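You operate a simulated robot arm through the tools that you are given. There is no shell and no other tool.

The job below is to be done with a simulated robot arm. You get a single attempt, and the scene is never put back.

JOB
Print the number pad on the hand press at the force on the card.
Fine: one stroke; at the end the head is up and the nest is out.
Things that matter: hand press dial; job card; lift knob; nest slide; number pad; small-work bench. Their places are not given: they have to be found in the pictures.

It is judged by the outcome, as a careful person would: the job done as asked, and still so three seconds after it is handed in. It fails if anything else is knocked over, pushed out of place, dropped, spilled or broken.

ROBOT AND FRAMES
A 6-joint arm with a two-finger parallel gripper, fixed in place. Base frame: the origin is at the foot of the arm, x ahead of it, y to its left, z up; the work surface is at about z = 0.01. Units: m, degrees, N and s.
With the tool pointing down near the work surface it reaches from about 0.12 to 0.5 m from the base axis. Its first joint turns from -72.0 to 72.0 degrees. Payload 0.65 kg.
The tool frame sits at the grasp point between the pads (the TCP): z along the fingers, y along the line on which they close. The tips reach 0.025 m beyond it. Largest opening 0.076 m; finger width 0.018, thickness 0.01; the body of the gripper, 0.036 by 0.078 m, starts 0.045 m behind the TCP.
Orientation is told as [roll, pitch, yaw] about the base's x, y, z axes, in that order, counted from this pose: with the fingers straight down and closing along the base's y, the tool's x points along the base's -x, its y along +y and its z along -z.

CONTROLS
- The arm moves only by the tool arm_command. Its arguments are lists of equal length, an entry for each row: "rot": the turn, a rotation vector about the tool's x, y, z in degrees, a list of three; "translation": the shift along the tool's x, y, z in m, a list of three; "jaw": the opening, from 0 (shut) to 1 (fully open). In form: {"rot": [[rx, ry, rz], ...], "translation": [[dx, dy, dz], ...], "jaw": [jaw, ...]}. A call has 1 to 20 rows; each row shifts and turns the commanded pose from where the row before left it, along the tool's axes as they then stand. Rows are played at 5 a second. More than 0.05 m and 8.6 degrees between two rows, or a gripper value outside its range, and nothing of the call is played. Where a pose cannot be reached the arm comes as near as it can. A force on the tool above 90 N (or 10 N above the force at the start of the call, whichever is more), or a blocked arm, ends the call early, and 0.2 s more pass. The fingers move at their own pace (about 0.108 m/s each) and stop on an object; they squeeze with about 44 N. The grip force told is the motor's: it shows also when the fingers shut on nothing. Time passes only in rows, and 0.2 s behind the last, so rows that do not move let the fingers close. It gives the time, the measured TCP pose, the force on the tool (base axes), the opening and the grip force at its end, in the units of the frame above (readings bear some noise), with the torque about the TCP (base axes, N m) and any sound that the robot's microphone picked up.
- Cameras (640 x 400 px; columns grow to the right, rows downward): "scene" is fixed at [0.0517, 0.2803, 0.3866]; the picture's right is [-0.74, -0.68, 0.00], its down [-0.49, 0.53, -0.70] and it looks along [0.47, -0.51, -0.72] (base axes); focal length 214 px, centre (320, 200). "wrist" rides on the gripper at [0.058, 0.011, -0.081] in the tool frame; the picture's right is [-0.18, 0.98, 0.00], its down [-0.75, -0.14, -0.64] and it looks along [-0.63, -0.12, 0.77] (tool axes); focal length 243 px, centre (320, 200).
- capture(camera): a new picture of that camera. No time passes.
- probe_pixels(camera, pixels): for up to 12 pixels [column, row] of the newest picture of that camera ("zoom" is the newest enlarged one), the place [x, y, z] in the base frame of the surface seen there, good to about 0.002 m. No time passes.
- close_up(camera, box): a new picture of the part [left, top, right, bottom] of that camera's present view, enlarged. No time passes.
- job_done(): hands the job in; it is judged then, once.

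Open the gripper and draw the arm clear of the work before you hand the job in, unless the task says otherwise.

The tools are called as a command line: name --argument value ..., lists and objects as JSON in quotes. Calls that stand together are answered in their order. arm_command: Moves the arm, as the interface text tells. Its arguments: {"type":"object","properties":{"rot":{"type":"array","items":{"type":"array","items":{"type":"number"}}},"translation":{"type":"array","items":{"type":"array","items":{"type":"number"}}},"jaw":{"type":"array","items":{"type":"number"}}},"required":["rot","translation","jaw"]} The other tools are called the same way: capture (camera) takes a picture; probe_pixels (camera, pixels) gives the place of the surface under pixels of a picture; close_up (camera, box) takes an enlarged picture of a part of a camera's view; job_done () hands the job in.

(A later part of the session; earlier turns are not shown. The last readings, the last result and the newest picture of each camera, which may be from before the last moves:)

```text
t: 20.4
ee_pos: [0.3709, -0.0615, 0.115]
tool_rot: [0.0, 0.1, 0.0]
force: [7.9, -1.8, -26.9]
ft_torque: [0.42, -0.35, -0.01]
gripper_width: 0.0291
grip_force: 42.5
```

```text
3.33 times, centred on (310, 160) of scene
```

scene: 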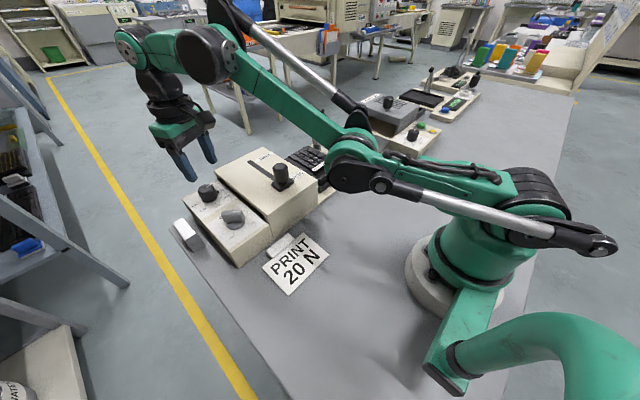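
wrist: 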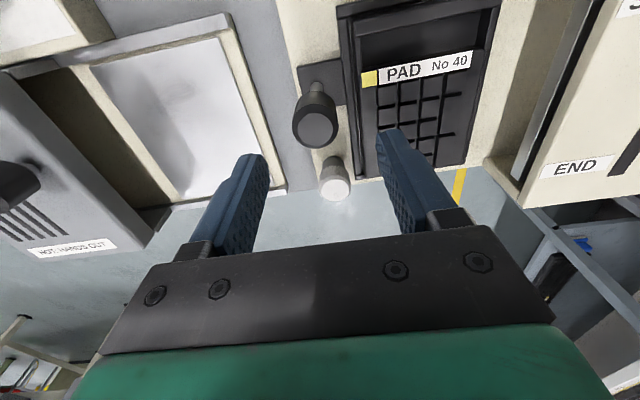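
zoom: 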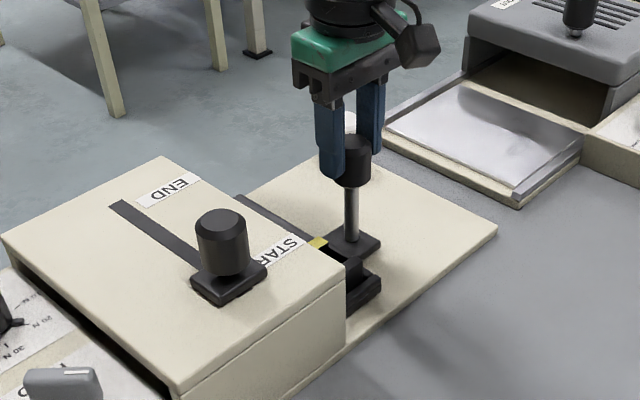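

The pad is going under the head; handle at y=-0.0615. I'll continue with smaller steps and watch the force for the end stop.

arm_command --rot '[[0, 0, 0], [0, 0, 0], [0, 0, 0], [0, 0, 0], [0, 0, 0]]' --translation '[[0, 0.008, 0], [0, 0.008, 0], [0, 0.008, 0], [0, 0.006, 0], [0, 0, 0]]' --jaw '[0.2, 0.2, 0.2, 0.2, 0.2]'

close_up --camera "scene" --box '[240, 100, 380, 220]'

capture --camera "wrist"

```text
t: 21.6
ee_pos: [0.3701, -0.0299, 0.1152]
tool_rot: [0.0, -0.1, 0.0]
force: [13.6, -0.4, -19.9]
ft_torque: [0.36, -0.29, 0.04]
gripper_width: 0.029
grip_force: 43.0
```

```text
3.33 times, centred on (310, 160) of scene
```

zoom: 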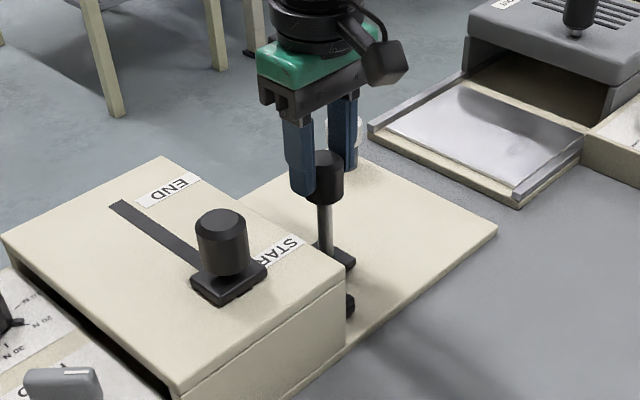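

```text
taken
```

wrist: 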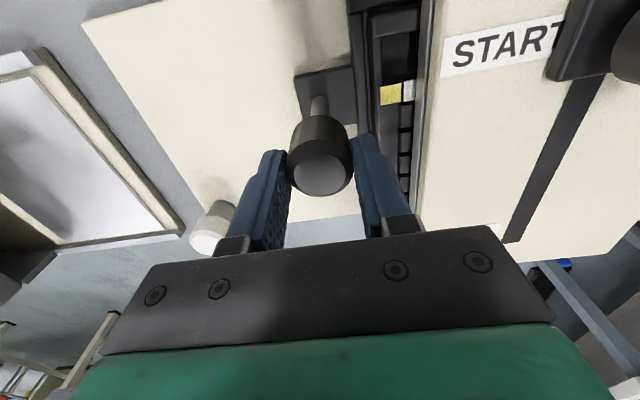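

No stop yet; the tray's rim is still visible by the head edge at wrist (385,90). I'll continue in 4 mm steps.

arm_command --rot '[[0, 0, 0], [0, 0, 0], [0, 0, 0], [0, 0, 0]]' --translation '[[0, 0.004, 0], [0, 0.004, 0], [0, 0.004, 0], [0, 0, 0]]' --jaw '[0.2, 0.2, 0.2, 0.2]'

capture --camera "wrist"

```text
t: 22.6
ee_pos: [0.3713, -0.0187, 0.1143]
tool_rot: [0.0, -0.1, 0.0]
force: [18.2, -0.3, 13.3]
ft_torque: [0.32, -0.34, 0.0]
gripper_width: 0.0292
grip_force: 42.9
```

```text
taken
```

wrist: 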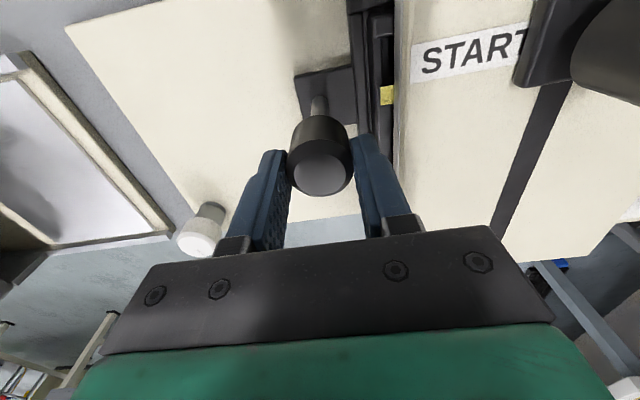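

Still moving freely with slight sideways load; I'll relieve 1 mm in +x and push another 12 mm.

arm_command --rot '[[0, 0, 0], [0, 0, 0], [0, 0, 0], [0, 0, 0]]' --translation '[[-0.001, 0.004, 0], [0, 0.004, 0], [0, 0.004, 0], [0, 0, 0]]' --jaw '[0.2, 0.2, 0.2, 0.2]'

capture --camera "wrist"

close_up --camera "scene" --box '[240, 100, 380, 220]'

```text
t: 23.6
ee_pos: [0.3706, -0.0075, 0.1153]
tool_rot: [0.0, 0.1, 0.0]
force: [-8.2, -0.7, 30.6]
ft_torque: [0.38, 0.5, -0.04]
gripper_width: 0.029
grip_force: 43.3
```

```text
taken
```

wrist: 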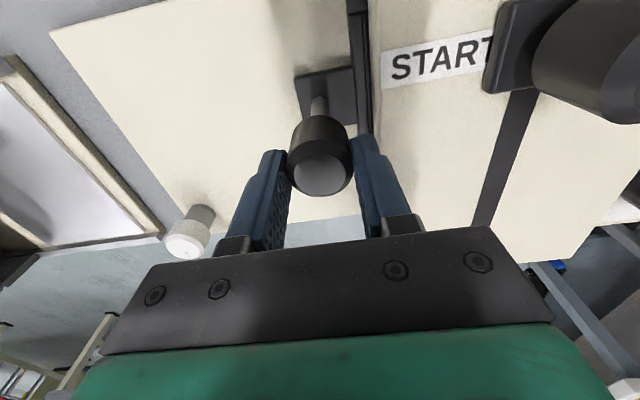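

```text
3.33 times, centred on (310, 160) of scene
```

zoom: 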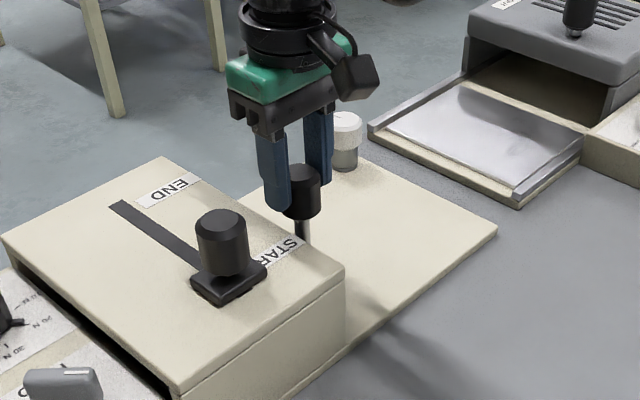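

Almost fully in. The right finger is close to the head's edge, so I'll re-grip 5 mm higher for clearance before pushing the last bit.

arm_command --rot '[[0, 0, 0], [0, 0, 0], [0, 0, 0], [0, 0, 0], [0, 0, 0], [0, 0, 0]]' --translation '[[0, 0, 0], [0, 0, 0], [0, 0, -0.005], [0, 0, 0], [0, 0, 0], [0, 0, 0]]' --jaw '[0.45, 0.45, 0.45, 0.2, 0.2, 0.2]'

close_up --camera "wrist" --box '[230, 20, 480, 230]'

```text
t: 25.0
ee_pos: [0.3716, -0.0078, 0.1187]
tool_rot: [0.0, 0.0, 0.0]
force: [7.3, -0.1, -38.4]
ft_torque: [0.33, -0.3, 0.02]
gripper_width: 0.0292
grip_force: 43.3
```

```text
1.90 times, centred on (355, 125) of wrist
```

zoom: 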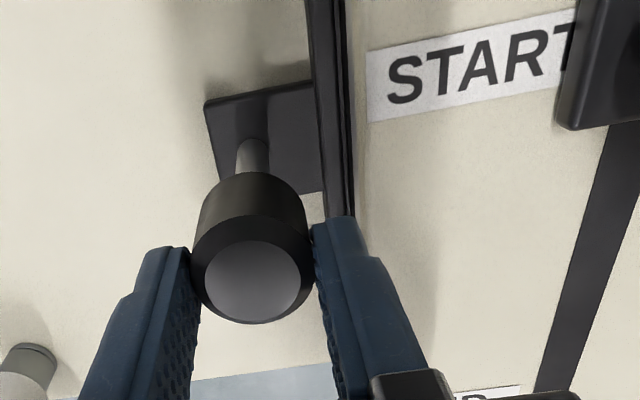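

Re-gripped at z≈0.119. I'll push on in 3 mm steps until it stops.

arm_command --rot '[[0, 0, 0], [0, 0, 0], [0, 0, 0], [0, 0, 0]]' --translation '[[0, 0.003, 0], [0, 0.003, 0], [0, 0.002, 0], [0, 0, 0]]' --jaw '[0.2, 0.2, 0.2, 0.2]'

close_up --camera "wrist" --box '[230, 20, 480, 230]'

```text
t: 26.0
ee_pos: [0.3715, -0.0007, 0.121]
tool_rot: [0.0, 0.0, 0.0]
force: [5.9, -10.8, -18.8]
ft_torque: [0.15, -0.37, -0.03]
gripper_width: 0.0293
grip_force: 43.7
```

```text
1.90 times, centred on (355, 125) of wrist
```

zoom: 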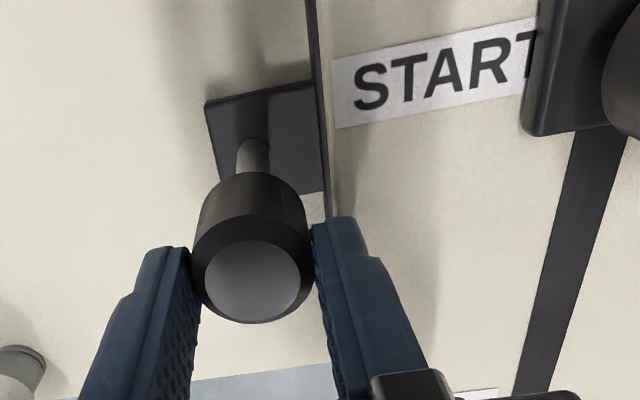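

A push-back of about -11 N in y has appeared, suggesting the stop. I'll push 2 mm more to confirm.

arm_command --rot '[[0, 0, 0], [0, 0, 0], [0, 0, 0]]' --translation '[[0, 0.001, 0], [0, 0.001, 0], [0, 0, 0]]' --jaw '[0.2, 0.2, 0.2]'

close_up --camera "scene" --box '[200, 100, 380, 240]'

```text
t: 26.8
ee_pos: [0.3709, 0.0, 0.1191]
tool_rot: [-0.5, 0.0, -0.2]
force: [2.7, -41.0, -18.9]
ft_torque: [-0.18, -0.38, -0.06]
gripper_width: 0.0293
grip_force: 43.1
```

```text
2.86 times, centred on (290, 170) of scene
```

zoom: 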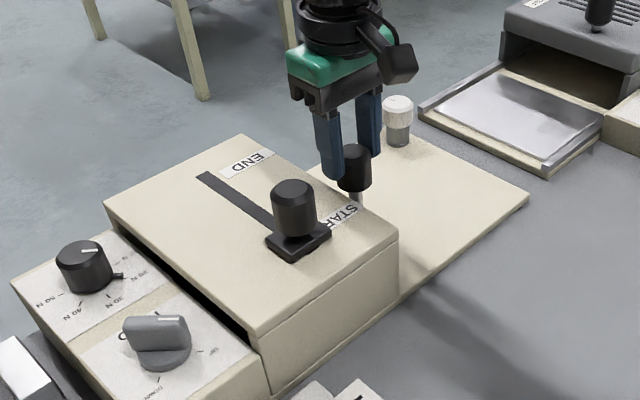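

At 41 N the slide is firmly against its inner stop. I'll release, rise, and move to hover over the lift knob with yaw +45° to match its bar.

arm_command --rot '[[0, 0, 0], [0, 0, 0], [0, 0, 0], [0, 0, 0], [0, 0, 0], [0, 0, 0], [0, 0, 0], [0, 0, 0], [0, 0, 0], [0, 0, 0], [0, 0, -7.5], [0, 0, -7.5], [0, 0, -7.5], [0, 0, -7.5], [0, 0, -7.5], [0, 0, -7.5], [0, 0, 0]]' --translation '[[0, -0.0015, 0], [0, 0, 0], [0, 0, -0.018], [0, 0, -0.018], [0, 0, -0.018], [0.005, 0.0404, 0], [0.005, 0.0404, 0], [0.005, 0.0404, 0], [0.005, 0.0404, 0], [0.005, 0.0404, 0], [0, 0, 0], [0, 0, 0], [0, 0, 0], [0, 0, 0], [0, 0, 0], [0, 0, 0], [0, 0, 0]]' --jaw '[0.45, 0.45, 0.45, 0.5, 0.5, 0.5, 0.5, 0.5, 0.5, 0.5, 0.5, 0.5, 0.5, 0.5, 0.5, 0.5, 0.5]'

capture --camera "wrist"

capture --camera "scene"

```text
t: 30.4
ee_pos: [0.3458, 0.2045, 0.1743]
tool_rot: [0.0, 0.1, 45.2]
force: [0.5, 0.0, -0.3]
ft_torque: [0.0, -0.03, 0.05]
gripper_width: 0.0377
grip_force: 0.0
```

```text
taken
```

wrist: 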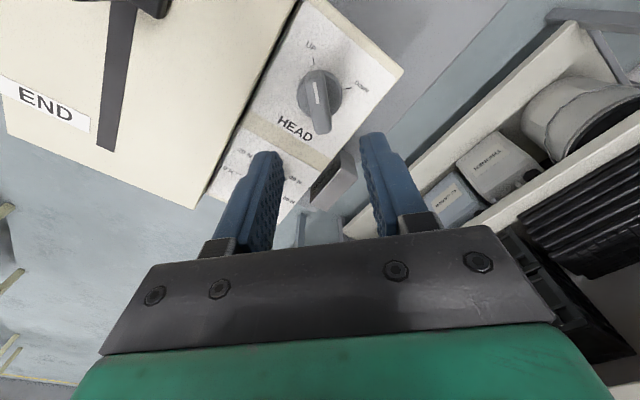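

```text
taken
```

scene: 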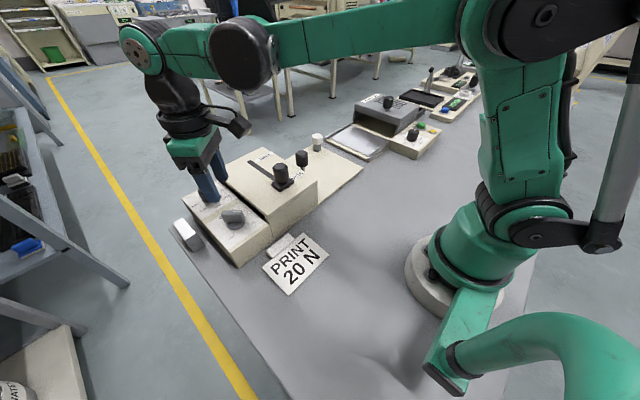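

The lift knob is at wrist (318,95) with its bar roughly vertical in the picture. I'll zoom in and probe the bar's top.

close_up --camera "wrist" --box '[270, 40, 370, 150]'

probe_pixels --camera "wrist" --pixels '[[317, 82], [319, 92], [321, 102], [323, 115], [325, 128], [313, 95], [328, 95], [316, 110], [331, 110]]'

```text
3.64 times, centred on (320, 95) of wrist
```

zoom: 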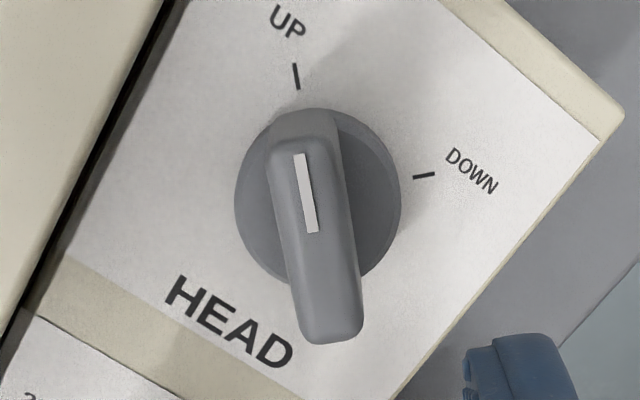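

```text
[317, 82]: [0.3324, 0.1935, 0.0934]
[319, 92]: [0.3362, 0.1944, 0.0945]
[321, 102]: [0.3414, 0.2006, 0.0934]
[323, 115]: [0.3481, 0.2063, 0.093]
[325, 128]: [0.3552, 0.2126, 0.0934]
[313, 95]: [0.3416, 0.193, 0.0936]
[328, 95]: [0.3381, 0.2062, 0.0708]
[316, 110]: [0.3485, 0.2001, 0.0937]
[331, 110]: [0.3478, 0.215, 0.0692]
```

The bar is well aligned with the gripper but the knob centre appears ~5 mm toward the base along tool x. I'll shift 5 mm and lower to z≈0.13 to recheck.

arm_command --rot '[[0, 0, 0], [0, 0, 0], [0, 0, 0], [0, 0, 0]]' --translation '[[0.005, 0, 0], [0, 0, 0.022], [0, 0, 0.022], [0, 0, 0]]' --jaw '[0.5, 0.5, 0.5, 0.5]'

close_up --camera "wrist" --box '[240, 80, 400, 210]'

```text
t: 31.4
ee_pos: [0.3426, 0.1988, 0.1301]
tool_rot: [0.1, 0.0, 44.9]
force: [-0.4, -0.2, -0.4]
ft_torque: [0.0, 0.01, 0.01]
gripper_width: 0.038
grip_force: 0.0
```

```text
3.08 times, centred on (320, 145) of wrist
```

zoom: 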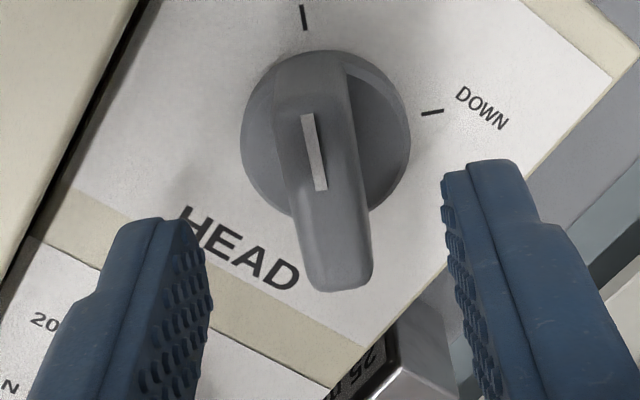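

Both the bar and the disc now project right at the predicted spots, so I'm centred. I'll lower 30 mm (tips ≈0.075, just above the disc) and close on the bar.

arm_command --rot '[[0, 0, 0], [0, 0, 0], [0, 0, 0], [0, 0, 0], [0, 0, 0], [0, 0, 0]]' --translation '[[0, 0, 0.015], [0, 0, 0.015], [0, 0, 0], [0, 0, 0], [0, 0, 0], [0, 0, 0]]' --jaw '[0.5, 0.5, 0.5, 0.2, 0.05, 0.05]'

close_up --camera "wrist" --box '[240, 80, 400, 210]'

close_up --camera "scene" --box '[170, 140, 290, 260]'

```text
t: 32.8
ee_pos: [0.3427, 0.1994, 0.0991]
tool_rot: [0.0, 0.0, 45.0]
force: [-2.4, 3.1, -8.9]
ft_torque: [-0.05, 0.12, 0.0]
gripper_width: 0.0126
grip_force: 33.1
```

```text
3.08 times, centred on (320, 145) of wrist
```

zoom: 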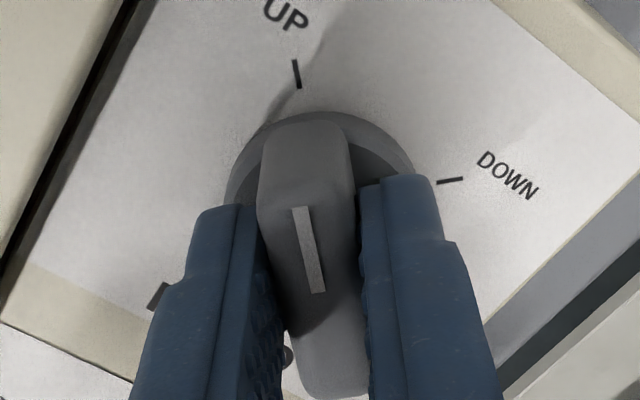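

```text
3.33 times, centred on (230, 200) of scene
```

zoom: 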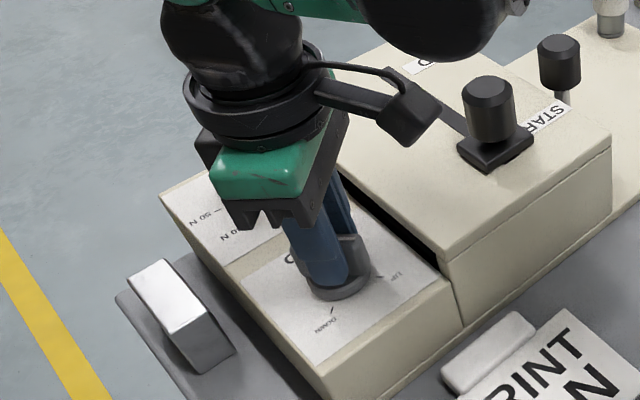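

The bar is gripped (0.0126 m). I'll turn clockwise about 41° first and check the readings.

arm_command --rot '[[0, 0, 8.2], [0, 0, 8.2], [0, 0, 8.2], [0, 0, 8.2], [0, 0, 8.2], [0, 0, 0]]' --translation '[[0, 0, 0], [0, 0, 0], [0, 0, 0], [0, 0, 0], [0, 0, 0], [0, 0, 0]]' --jaw '[0.05, 0.05, 0.05, 0.05, 0.05, 0.05]'

close_up --camera "wrist" --box '[240, 80, 400, 210]'

close_up --camera "scene" --box '[170, 140, 290, 260]'

```text
t: 34.2
ee_pos: [0.3425, 0.202, 0.0996]
tool_rot: [0.1, 0.1, 4.1]
force: [-20.3, 25.8, -5.4]
ft_torque: [0.02, -0.39, 0.04]
gripper_width: 0.013
grip_force: 33.2
```

```text
3.08 times, centred on (320, 145) of wrist
```

zoom: 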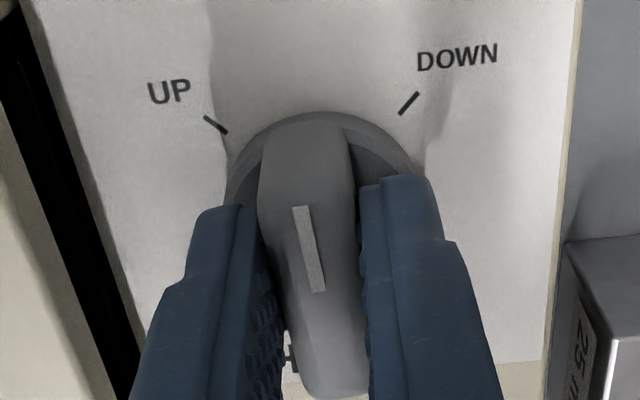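

```text
3.33 times, centred on (230, 200) of scene
```

zoom: 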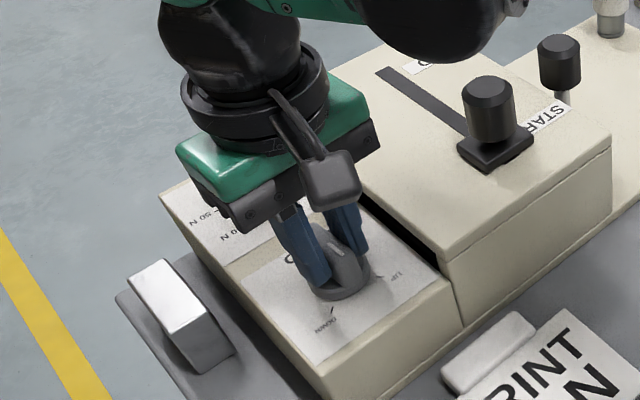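

The knob is turning with the gripper; a small side load (−20, 26 N) shows the true axis is slightly +y. I'll relieve that and continue turning to about −45° yaw.

arm_command --rot '[[0, 0, 0], [0, 0, 8.2], [0, 0, 8.2], [0, 0, 8.2], [0, 0, 8.2], [0, 0, 8.2], [0, 0, 6], [0, 0, 0]]' --translation '[[0.001, 0.002, 0], [0, 0, 0], [0, 0, 0], [0, 0, 0], [0, 0, 0], [0, 0, 0], [0, 0, 0], [0, 0, 0]]' --jaw '[0.05, 0.05, 0.05, 0.05, 0.05, 0.05, 0.05, 0.05]'

close_up --camera "wrist" --box '[240, 80, 400, 210]'

close_up --camera "scene" --box '[170, 140, 290, 260]'

```text
t: 36.0
ee_pos: [0.3432, 0.2039, 0.1005]
tool_rot: [0.7, -0.1, -43.1]
force: [26.3, 49.2, -26.0]
ft_torque: [0.25, -0.02, 0.14]
gripper_width: 0.0126
grip_force: 32.8
```

```text
3.08 times, centred on (320, 145) of wrist
```

zoom: 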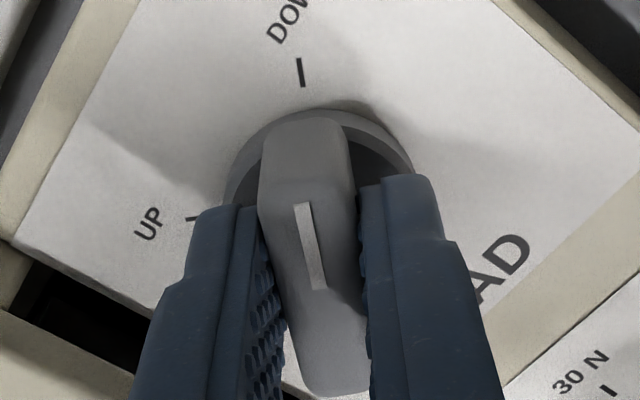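

```text
3.33 times, centred on (230, 200) of scene
```

zoom: 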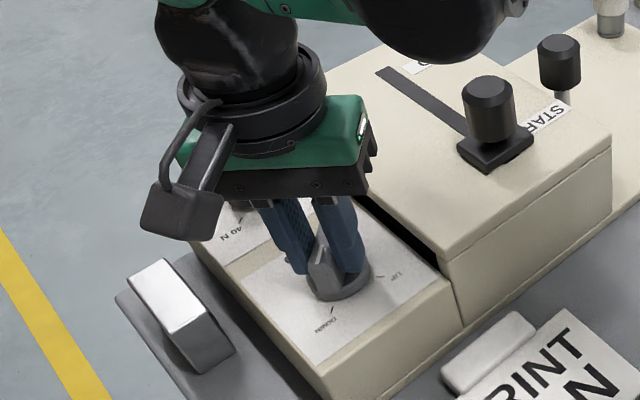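

The bar now points at the DOWN tick (zoom (300,72)), with a side load along tool y. I'll relieve 3 mm in tool y, add 2°, then release and rise to inspect.

arm_command --rot '[[0, 0, 0], [0, 0, 2], [0, 0, 0], [0, 0, 0], [0, 0, 0], [0, 0, 0], [0, 0, 0], [0, 0, 0]]' --translation '[[0.0005, 0.003, 0], [0, 0, 0], [0, 0, 0], [0, 0, 0], [0, 0, 0], [0, 0, -0.015], [0, 0, -0.02], [0, 0, 0]]' --jaw '[0.05, 0.05, 0.05, 0.5, 0.5, 0.5, 0.5, 0.5]'

close_up --camera "wrist" --box '[240, 60, 400, 190]'

close_up --camera "scene" --box '[170, 110, 350, 260]'

```text
t: 37.8
ee_pos: [0.3444, 0.2047, 0.1352]
tool_rot: [0.0, 0.1, -45.0]
force: [-0.5, -0.2, 0.0]
ft_torque: [-0.02, 0.02, -0.02]
gripper_width: 0.0378
grip_force: 0.1
```

```text
3.08 times, centred on (320, 125) of wrist
```

zoom: 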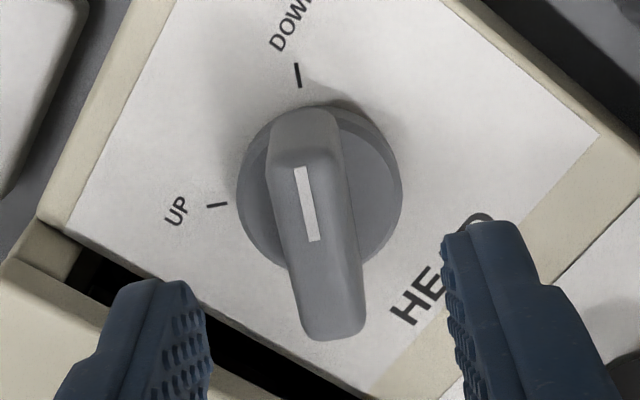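

```text
2.67 times, centred on (260, 185) of scene
```

zoom: 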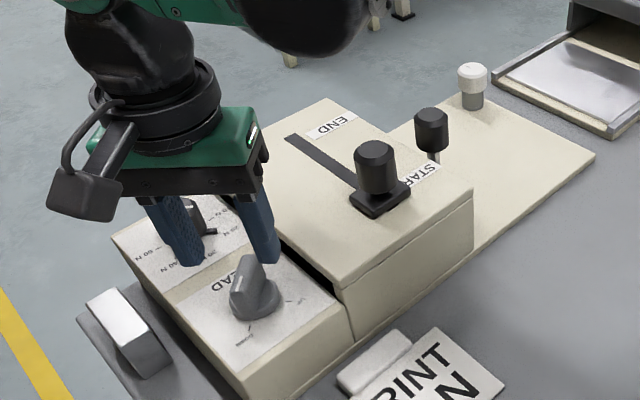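

The lift knob now points at DOWN just as it did at UP. I'll probe the head top, squeegee and handle in this scene zoom to see whether the head has come down.

probe_pixels --camera "zoom" --pixels '[[378, 150], [370, 205], [390, 290], [300, 180], [330, 130], [432, 115], [300, 138], [430, 170], [460, 200], [338, 165]]'

close_up --camera "scene" --box '[235, 120, 345, 210]'

```text
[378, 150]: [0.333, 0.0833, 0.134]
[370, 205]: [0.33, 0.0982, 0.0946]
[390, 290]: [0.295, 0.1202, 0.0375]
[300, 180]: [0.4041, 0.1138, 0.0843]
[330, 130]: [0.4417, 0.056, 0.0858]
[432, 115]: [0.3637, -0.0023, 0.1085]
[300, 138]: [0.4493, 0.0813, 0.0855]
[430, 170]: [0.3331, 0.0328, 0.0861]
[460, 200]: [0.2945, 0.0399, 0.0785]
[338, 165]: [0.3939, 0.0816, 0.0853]
```

```text
4.44 times, centred on (290, 165) of scene
```

zoom: 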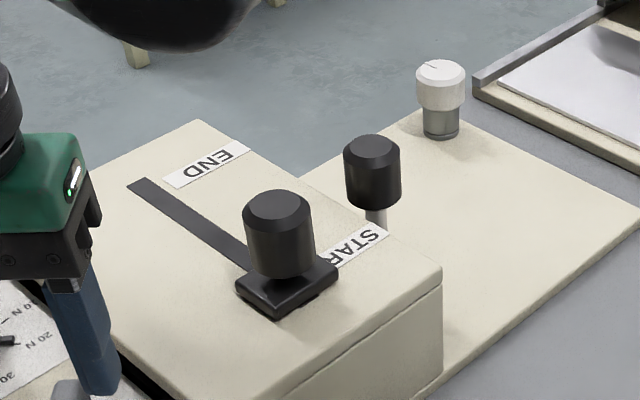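

The housing is fixed, so the moving part must be the inner plate. I'll rise and go to a view of the open side of the head (as at t=3.0) to verify the head's state before stroking.

arm_command --rot '[[0, 0, 0], [0, 0, 0], [0, 0, -7.5], [0, 0, -7.5], [0, 0, -7.5], [0, 0, -7.5], [0, 0, -7.5], [0, 0, -7.5], [0, 0, 0], [0, 0, 0], [0, 0, 0], [0, 0, 0], [0, 0, 0], [0, 0, 0]]' --translation '[[0, 0, -0.035], [0, 0, -0.03], [0, 0, 0], [0, 0, 0], [0, 0, 0], [0, 0, 0], [0, 0, 0], [0, 0, 0], [0.0117, -0.0442, 0], [0.0117, -0.0442, 0], [0.0117, -0.0442, 0], [0.0117, -0.0442, 0], [0.0117, -0.0442, 0], [0.0117, -0.0442, 0]]' --jaw '[0.5, 0.5, 0.5, 0.5, 0.5, 0.5, 0.5, 0.5, 0.8, 1, 1, 1, 1, 1]'

capture --camera "wrist"

close_up --camera "wrist" --box '[340, 50, 560, 200]'

```text
t: 40.8
ee_pos: [0.2732, -0.0605, 0.2]
tool_rot: [0.0, 0.0, 0.0]
force: [-0.2, 0.1, -1.0]
ft_torque: [0.02, 0.01, 0.01]
gripper_width: 0.0761
grip_force: 0.1
```

```text
taken
```

wrist: 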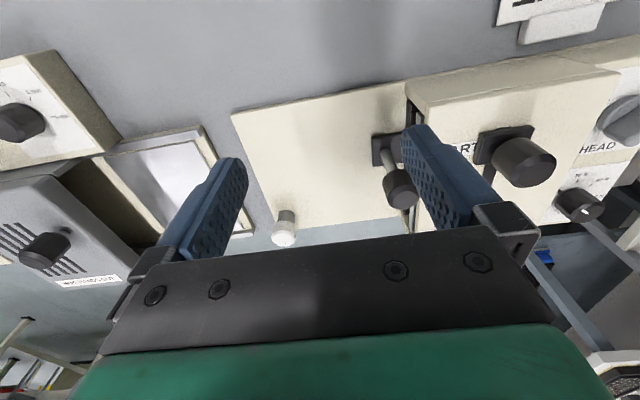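

```text
2.67 times, centred on (450, 125) of wrist
```

zoom: 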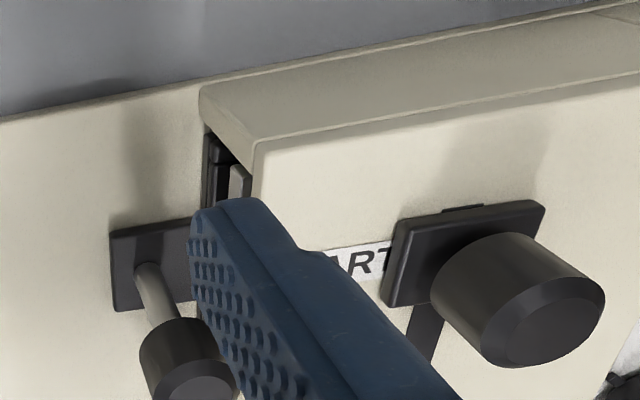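

The right finger hides the gap. I'll move 45 mm in −y for a clear look into the head's side opening.

arm_command --rot '[[0, 0, 0]]' --translation '[[0, -0.045, 0]]' --jaw '[1]'

close_up --camera "wrist" --box '[420, 60, 600, 230]'

```text
t: 41.2
ee_pos: [0.2724, -0.1061, 0.2004]
tool_rot: [0.0, 0.0, -0.1]
force: [0.3, -0.2, 0.4]
ft_torque: [-0.03, 0.01, 0.04]
gripper_width: 0.076
grip_force: 0.0
```

```text
2.35 times, centred on (510, 145) of wrist
```

zoom: 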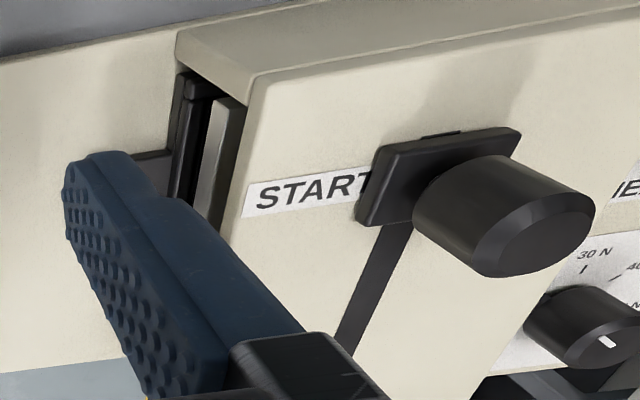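

The silver plate shows at zoom (215,140). I'll probe it and the tray edge to compare with the earlier plate height (≈0.0546).

probe_pixels --camera "zoom" --pixels '[[212, 130], [208, 160], [215, 110], [225, 140], [185, 130], [192, 100], [178, 160], [190, 150], [205, 185], [235, 170]]'

```text
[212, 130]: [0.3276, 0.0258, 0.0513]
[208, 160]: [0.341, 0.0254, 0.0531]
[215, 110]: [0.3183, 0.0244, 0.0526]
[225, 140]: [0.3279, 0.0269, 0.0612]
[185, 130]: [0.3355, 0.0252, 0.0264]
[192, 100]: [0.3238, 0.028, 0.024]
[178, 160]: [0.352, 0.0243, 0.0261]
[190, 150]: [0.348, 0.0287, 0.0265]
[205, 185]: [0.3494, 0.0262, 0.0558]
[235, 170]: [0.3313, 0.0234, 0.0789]
```

The plate's lower edge matters; I'll probe finely across it to find its bottom height now.

close_up --camera "wrist" --box '[485, 80, 525, 150]'

probe_pixels --camera "wrist" --pixels '[[459, 115], [460, 115], [461, 115], [462, 115], [463, 115], [464, 115], [465, 115], [466, 115], [468, 115], [470, 115], [472, 115], [474, 115]]'

```text
5.71 times, centred on (505, 115) of wrist
```

zoom: 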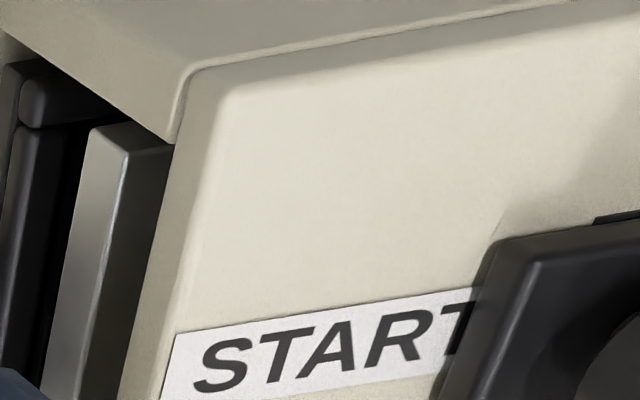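

```text
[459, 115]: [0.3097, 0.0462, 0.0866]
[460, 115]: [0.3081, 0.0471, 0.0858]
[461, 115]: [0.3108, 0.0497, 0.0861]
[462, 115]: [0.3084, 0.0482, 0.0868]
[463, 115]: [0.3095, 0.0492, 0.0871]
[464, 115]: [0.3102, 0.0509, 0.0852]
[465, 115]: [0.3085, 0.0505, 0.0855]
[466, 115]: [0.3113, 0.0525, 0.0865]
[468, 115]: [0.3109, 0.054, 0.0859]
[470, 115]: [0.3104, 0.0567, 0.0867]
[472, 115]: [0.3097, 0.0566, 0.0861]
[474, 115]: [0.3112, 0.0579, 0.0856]
```

In this zoom the silver block's side face is at (90,200) and its dark top at (140,220). I'll probe those for its height range.

probe_pixels --camera "zoom" --pixels '[[75, 230], [80, 230], [90, 230], [100, 230], [106, 230], [115, 230], [130, 230], [150, 200], [60, 230], [100, 160], [145, 160], [30, 230]]'

```text
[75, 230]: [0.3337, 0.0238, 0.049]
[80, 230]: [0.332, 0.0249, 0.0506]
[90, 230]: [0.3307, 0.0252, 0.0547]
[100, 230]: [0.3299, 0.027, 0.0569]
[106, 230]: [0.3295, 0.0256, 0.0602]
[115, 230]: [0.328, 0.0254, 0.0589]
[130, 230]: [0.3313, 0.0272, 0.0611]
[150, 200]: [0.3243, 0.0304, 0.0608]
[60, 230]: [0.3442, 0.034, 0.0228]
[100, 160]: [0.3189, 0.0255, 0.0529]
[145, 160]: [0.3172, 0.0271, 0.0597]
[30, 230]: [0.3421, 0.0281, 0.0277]
```

The inner plate's bottom is at z≈0.049, just over the pad, with its top now visible, so the head is down. I'll move to hover above the squeegee knob at (0.336, 0.086).

arm_command --rot '[[0, 0, 0], [0, 0, 0], [0, 0, 0], [0, 0, 0], [0, 0, 0], [0, 0, 0]]' --translation '[[-0.0128, 0.0384, 0.003], [-0.0128, 0.0384, 0.003], [-0.0128, 0.0384, 0.003], [-0.0128, 0.0384, 0.003], [-0.0128, 0.0384, 0.003], [0, 0, 0]]' --jaw '[1, 1, 0.8, 0.8, 0.8, 0.8]'

capture --camera "wrist"

close_up --camera "wrist" --box '[240, 50, 400, 200]'

```text
t: 42.6
ee_pos: [0.3366, 0.0887, 0.1853]
tool_rot: [0.1, 0.0, 0.0]
force: [0.0, -0.2, 0.7]
ft_torque: [0.0, 0.01, 0.0]
gripper_width: 0.0609
grip_force: 0.1
```

```text
taken
```

wrist: 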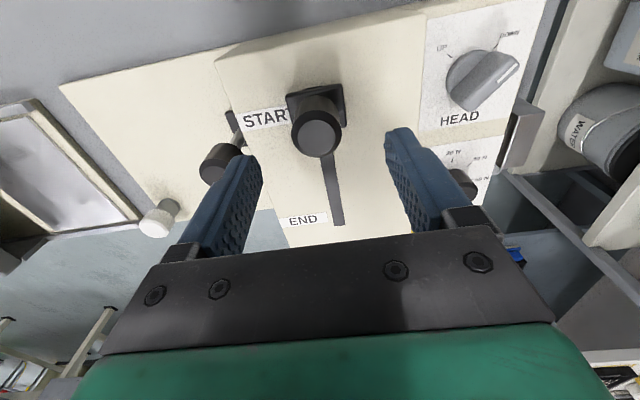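

```text
2.67 times, centred on (320, 125) of wrist
```

zoom: 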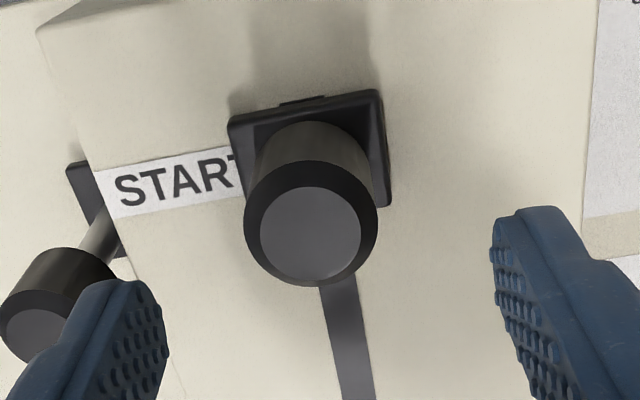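

The squeegee knob's centre is about (0.338, 0.087). I'll shift 2 mm, lower to z≈0.126 (tips ≈0.101), and close on the knob.

arm_command --rot '[[0, 0, 0], [0, 0, 0], [0, 0, 0], [0, 0, 0], [0, 0, 0]]' --translation '[[-0.002, -0.002, 0], [0, 0, 0.02], [0, 0, 0.02], [0, 0, 0.018], [0, 0, 0]]' --jaw '[0.8, 0.8, 0.8, 0.8, 0.8]'

close_up --camera "wrist" --box '[220, 80, 420, 230]'

close_up --camera "scene" --box '[190, 80, 370, 240]'

```text
t: 43.8
ee_pos: [0.3384, 0.0851, 0.1266]
tool_rot: [0.0, -0.1, 0.0]
force: [-0.4, -1.2, -0.3]
ft_torque: [-0.04, -0.03, 0.02]
gripper_width: 0.0607
grip_force: 0.0
```

```text
2.67 times, centred on (320, 155) of wrist
```

zoom: 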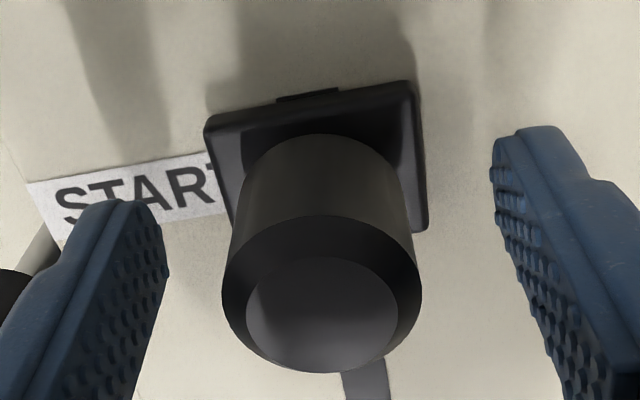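

```text
2.50 times, centred on (280, 160) of scene
```

zoom: 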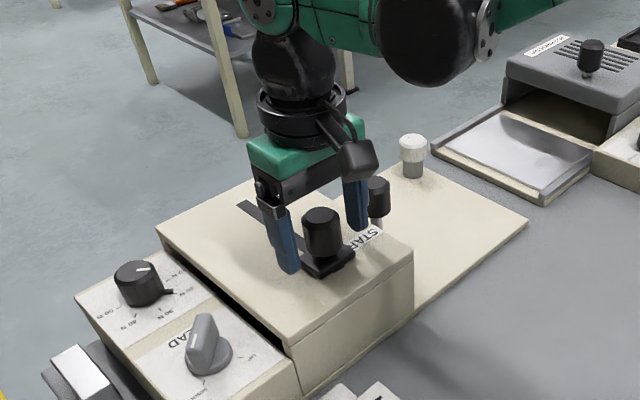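

The knob sits nicely between the fingers (centre 322 vs 330). I'll shift 1 mm and close on it.

arm_command --rot '[[0, 0, 0], [0, 0, 0], [0, 0, 0], [0, 0, 0], [0, 0, 0]]' --translation '[[0, -0.001, 0], [0, 0, 0], [0, 0, 0], [0, 0, 0], [0, 0, 0]]' --jaw '[0.6, 0.4, 0.25, 0.25, 0.25]'

close_up --camera "wrist" --box '[220, 80, 420, 230]'

```text
t: 45.0
ee_pos: [0.3402, 0.0838, 0.1261]
tool_rot: [0.2, 0.0, 0.0]
force: [2.6, 30.6, -7.6]
ft_torque: [-0.52, -0.16, 0.08]
gripper_width: 0.0296
grip_force: 43.7
```

```text
2.67 times, centred on (320, 155) of wrist
```

zoom: 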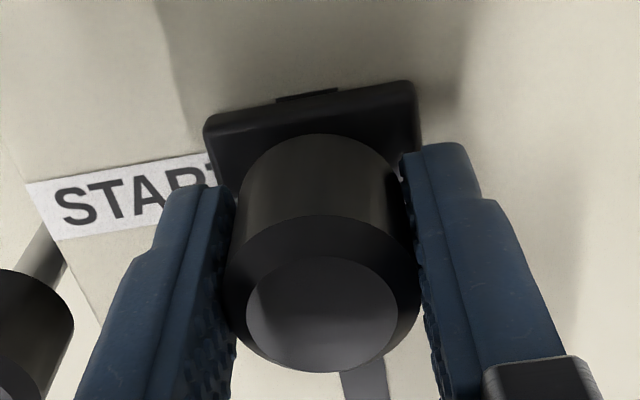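

Gripped at START. I'll relieve 1.5 mm in y and begin the stroke toward END (+x) with 80 mm in even 10 mm steps.

arm_command --rot '[[0, 0, 0], [0, 0, 0], [0, 0, 0], [0, 0, 0], [0, 0, 0], [0, 0, 0], [0, 0, 0], [0, 0, 0], [0, 0, 0]]' --translation '[[0, 0.0015, 0], [-0.01, 0, 0], [-0.01, 0, 0], [-0.01, 0, 0], [-0.01, 0, 0], [-0.01, 0, 0], [-0.01, 0, 0], [-0.01, 0, 0], [-0.01, 0, 0]]' --jaw '[0.25, 0.25, 0.25, 0.25, 0.25, 0.25, 0.25, 0.25, 0.25]'

close_up --camera "scene" --box '[190, 80, 370, 240]'

close_up --camera "wrist" --box '[220, 80, 420, 230]'

```text
t: 47.0
ee_pos: [0.42, 0.0854, 0.1278]
tool_rot: [0.0, 0.0, -0.1]
force: [-1.8, 13.1, -38.9]
ft_torque: [0.57, 0.25, 0.04]
gripper_width: 0.0294
grip_force: 43.0
```

```text
2.50 times, centred on (280, 160) of scene
```

zoom: 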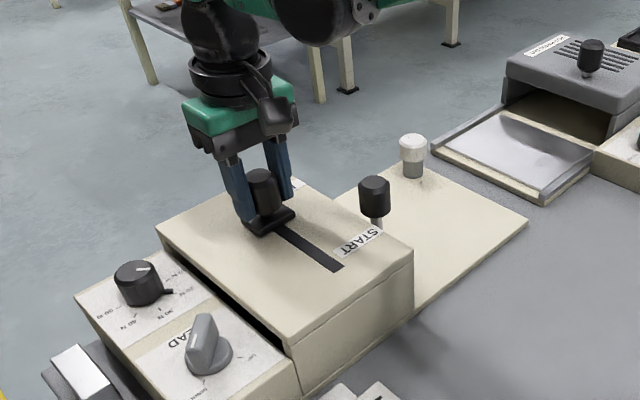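

```text
2.67 times, centred on (320, 155) of wrist
```

zoom: 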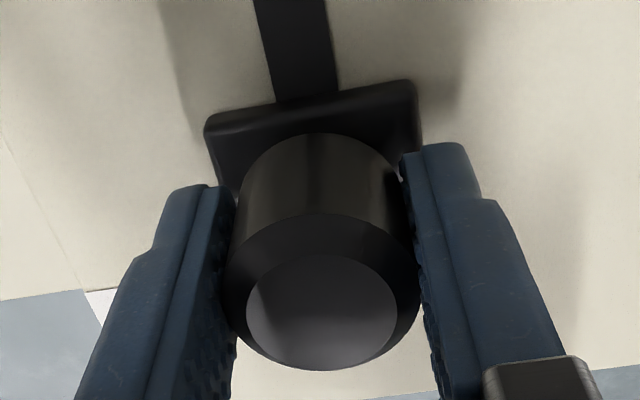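

The squeegee block is sliding well, now at x≈0.42. I'll continue in 5 mm steps toward the slot's end.

arm_command --rot '[[0, 0, 0], [0, 0, 0], [0, 0, 0], [0, 0, 0], [0, 0, 0]]' --translation '[[-0.005, 0, 0.001], [-0.005, 0, 0], [-0.005, 0, 0], [-0.003, 0, 0], [0, 0, 0]]' --jaw '[0.25, 0.25, 0.25, 0.25, 0.25]'

close_up --camera "scene" --box '[190, 80, 370, 240]'

capture --camera "wrist"

```text
t: 48.2
ee_pos: [0.438, 0.0844, 0.126]
tool_rot: [0.0, -0.1, 0.0]
force: [0.0, 18.4, 40.2]
ft_torque: [-0.34, -0.04, 0.03]
gripper_width: 0.0295
grip_force: 43.4
```

```text
2.50 times, centred on (280, 160) of scene
```

zoom: 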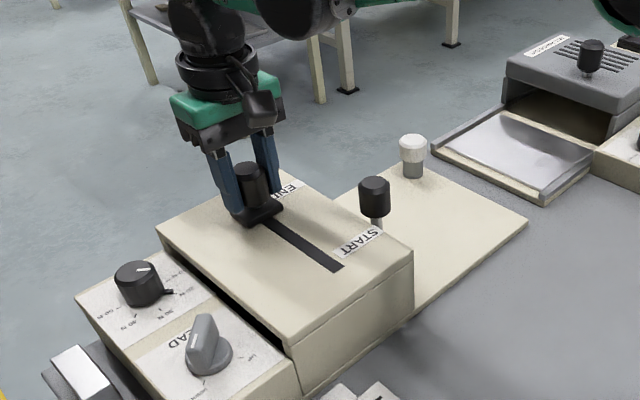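

```text
taken
```

wrist: 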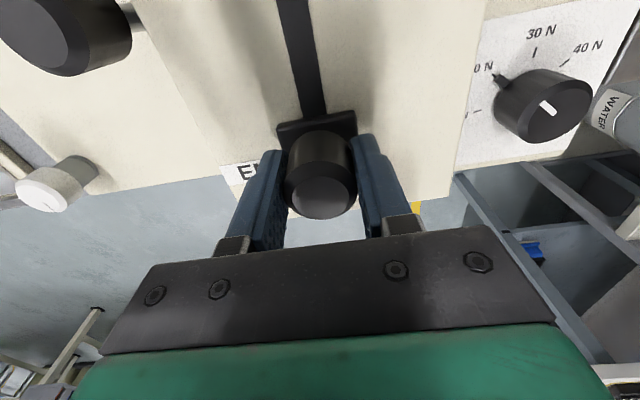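

No end stop yet (Fx≈0) at x=0.438. I'll continue in 3 mm steps, easing the vertical load by 0.5 mm.

arm_command --rot '[[0, 0, 0], [0, 0, 0], [0, 0, 0]]' --translation '[[-0.003, 0, -0.0005], [-0.003, 0, 0], [0, 0, 0]]' --jaw '[0.25, 0.25, 0.25]'

```text
t: 49.0
ee_pos: [0.4426, 0.0843, 0.1264]
tool_rot: [0.0, 0.0, 0.0]
force: [-0.7, 18.5, 22.4]
ft_torque: [-0.46, -0.22, 0.08]
gripper_width: 0.0294
grip_force: 43.0
```

Still moving with no x resistance; continuing in 3 mm steps.

arm_command --rot '[[0, 0, 0], [0, 0, 0], [0, 0, 0]]' --translation '[[-0.003, 0, 0], [-0.003, 0, 0], [0, 0, 0]]' --jaw '[0.25, 0.25, 0.25]'

close_up --camera "scene" --box '[190, 80, 370, 240]'

close_up --camera "wrist" --box '[220, 80, 420, 230]'

```text
t: 49.8
ee_pos: [0.4479, 0.0849, 0.1267]
tool_rot: [0.0, 0.1, 0.1]
force: [-8.3, 16.6, -3.0]
ft_torque: [-0.41, -0.36, 0.13]
gripper_width: 0.0294
grip_force: 43.3
```

```text
2.50 times, centred on (280, 160) of scene
```

zoom: 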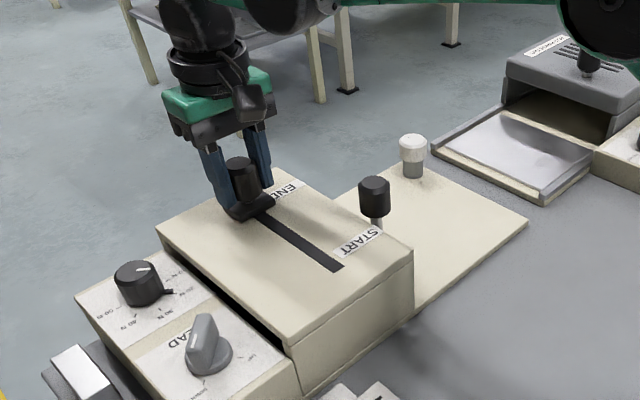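

```text
2.67 times, centred on (320, 155) of wrist
```

zoom: 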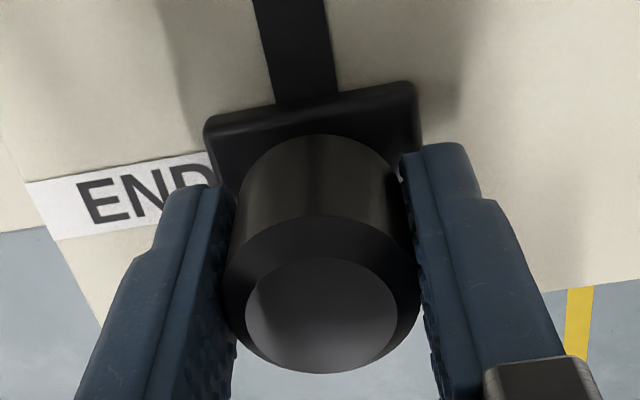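

END label now lies beside the block exactly as START did, and Fx=-8 N suggests the stop. I'll press 2 mm more to confirm.

arm_command --rot '[[0, 0, 0], [0, 0, 0], [0, 0, 0]]' --translation '[[-0.001, 0, 0], [-0.001, 0, 0], [0, 0, 0]]' --jaw '[0.25, 0.25, 0.25]'

```text
t: 50.6
ee_pos: [0.4486, 0.0851, 0.1253]
tool_rot: [0.1, 0.4, -0.1]
force: [-36.6, 9.1, -13.0]
ft_torque: [0.75, 0.45, 0.07]
gripper_width: 0.0294
grip_force: 42.7
```

The squeegee is hard against END (36 N). I'll open, rise straight up, then move to hover over the lift knob with yaw −45°, aligned with its bar.

arm_command --rot '[[0, 0, 0], [0, 0, 0], [0, 0, 0], [0, 0, 0], [0, 0, 0], [0, 0, 0], [0, 0, 0], [0, 0, 0], [0, 0, 7.5], [0, 0, 7.5], [0, 0, 7.5], [0, 0, 7.5], [0, 0, 7.5], [0, 0, 7.5], [0, 0, 0]]' --translation '[[0, 0, 0], [0, 0, 0], [0, 0, -0.02], [0, 0, -0.02], [0.0263, 0.0295, -0.0025], [0.0263, 0.0295, -0.0025], [0.0263, 0.0295, -0.0025], [0.0263, 0.0295, -0.0025], [0, 0, 0], [0, 0, 0], [0, 0, 0], [0, 0, 0], [0, 0, 0], [0, 0, 0], [0, 0, 0]]' --jaw '[0.6, 0.6, 0.6, 0.6, 0.5, 0.5, 0.5, 0.5, 0.5, 0.5, 0.5, 0.5, 0.5, 0.5, 0.5]'

close_up --camera "scene" --box '[170, 100, 350, 260]'

close_up --camera "wrist" --box '[240, 40, 400, 170]'

```text
t: 53.8
ee_pos: [0.3467, 0.2031, 0.177]
tool_rot: [-0.1, -0.1, -45.0]
force: [0.6, 0.0, -0.5]
ft_torque: [0.04, 0.04, -0.03]
gripper_width: 0.0378
grip_force: 0.0
```

```text
2.50 times, centred on (260, 180) of scene
```

zoom: 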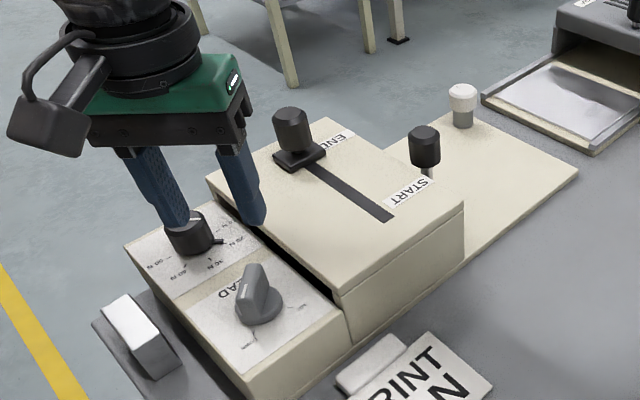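

```text
3.08 times, centred on (320, 105) of wrist
```

zoom: 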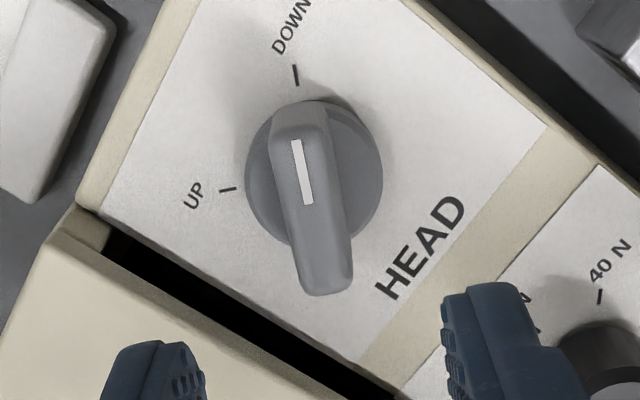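

The squeegee stayed at END and the lift knob is under the gripper. I'll lower to z≈0.13 and recheck centring.

arm_command --rot '[[0, 0, 0], [0, 0, 0], [0, 0, 0]]' --translation '[[0, 0, 0.024], [0, 0, 0.023], [0, 0, 0]]' --jaw '[0.5, 0.5, 0.5]'

close_up --camera "wrist" --box '[240, 80, 400, 210]'

```text
t: 54.6
ee_pos: [0.3468, 0.2046, 0.1303]
tool_rot: [0.0, 0.0, -45.0]
force: [-1.0, -0.7, -0.5]
ft_torque: [-0.01, 0.01, 0.0]
gripper_width: 0.0381
grip_force: 0.0
```

```text
3.08 times, centred on (320, 145) of wrist
```

zoom: 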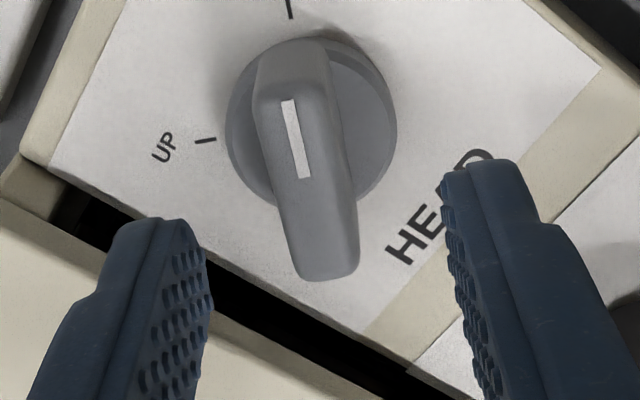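

Comparing with the earlier approach, the true knob axis is at about (0.3457, 0.2018), i.e. 1.2 mm in tool −x and 2.7 mm in tool −y from here. I'll correct, lower 31 mm and close on the bar.

arm_command --rot '[[0, 0, 0], [0, 0, 0], [0, 0, 0], [0, 0, 0], [0, 0, 0], [0, 0, 0], [0, 0, 0]]' --translation '[[-0.0012, -0.0027, 0], [0, 0, 0.016], [0, 0, 0.015], [0, 0, 0], [0, 0, 0], [0, 0, 0], [0, 0, 0]]' --jaw '[0.5, 0.5, 0.5, 0.5, 0.2, 0.05, 0.05]'

close_up --camera "wrist" --box '[240, 80, 400, 210]'

```text
t: 56.2
ee_pos: [0.3465, 0.1998, 0.0973]
tool_rot: [0.0, 0.0, -45.0]
force: [10.9, 7.8, -6.5]
ft_torque: [0.02, -0.08, -0.05]
gripper_width: 0.0145
grip_force: 6.7
```

```text
3.08 times, centred on (320, 145) of wrist
```

zoom: 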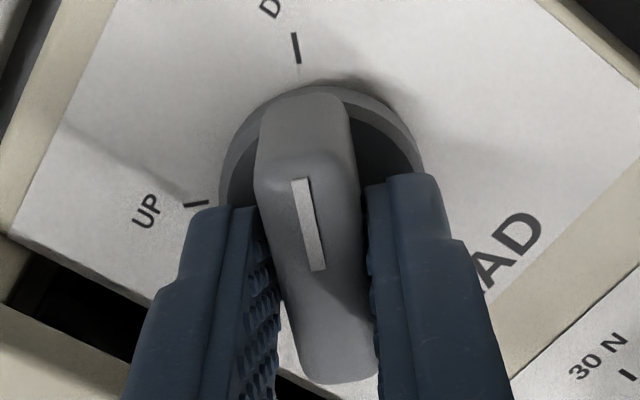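

The fingers are still closing (0.0145 m). I'll wait for full grip.

arm_command --rot '[[0, 0, 0], [0, 0, 0]]' --translation '[[0, 0, 0], [0, 0, 0]]' --jaw '[0.05, 0.05]'

```text
t: 56.8
ee_pos: [0.3454, 0.1991, 0.0985]
tool_rot: [0.0, -0.1, -45.0]
force: [10.6, 7.6, -6.1]
ft_torque: [-0.02, -0.09, -0.01]
gripper_width: 0.0147
grip_force: 6.8
```

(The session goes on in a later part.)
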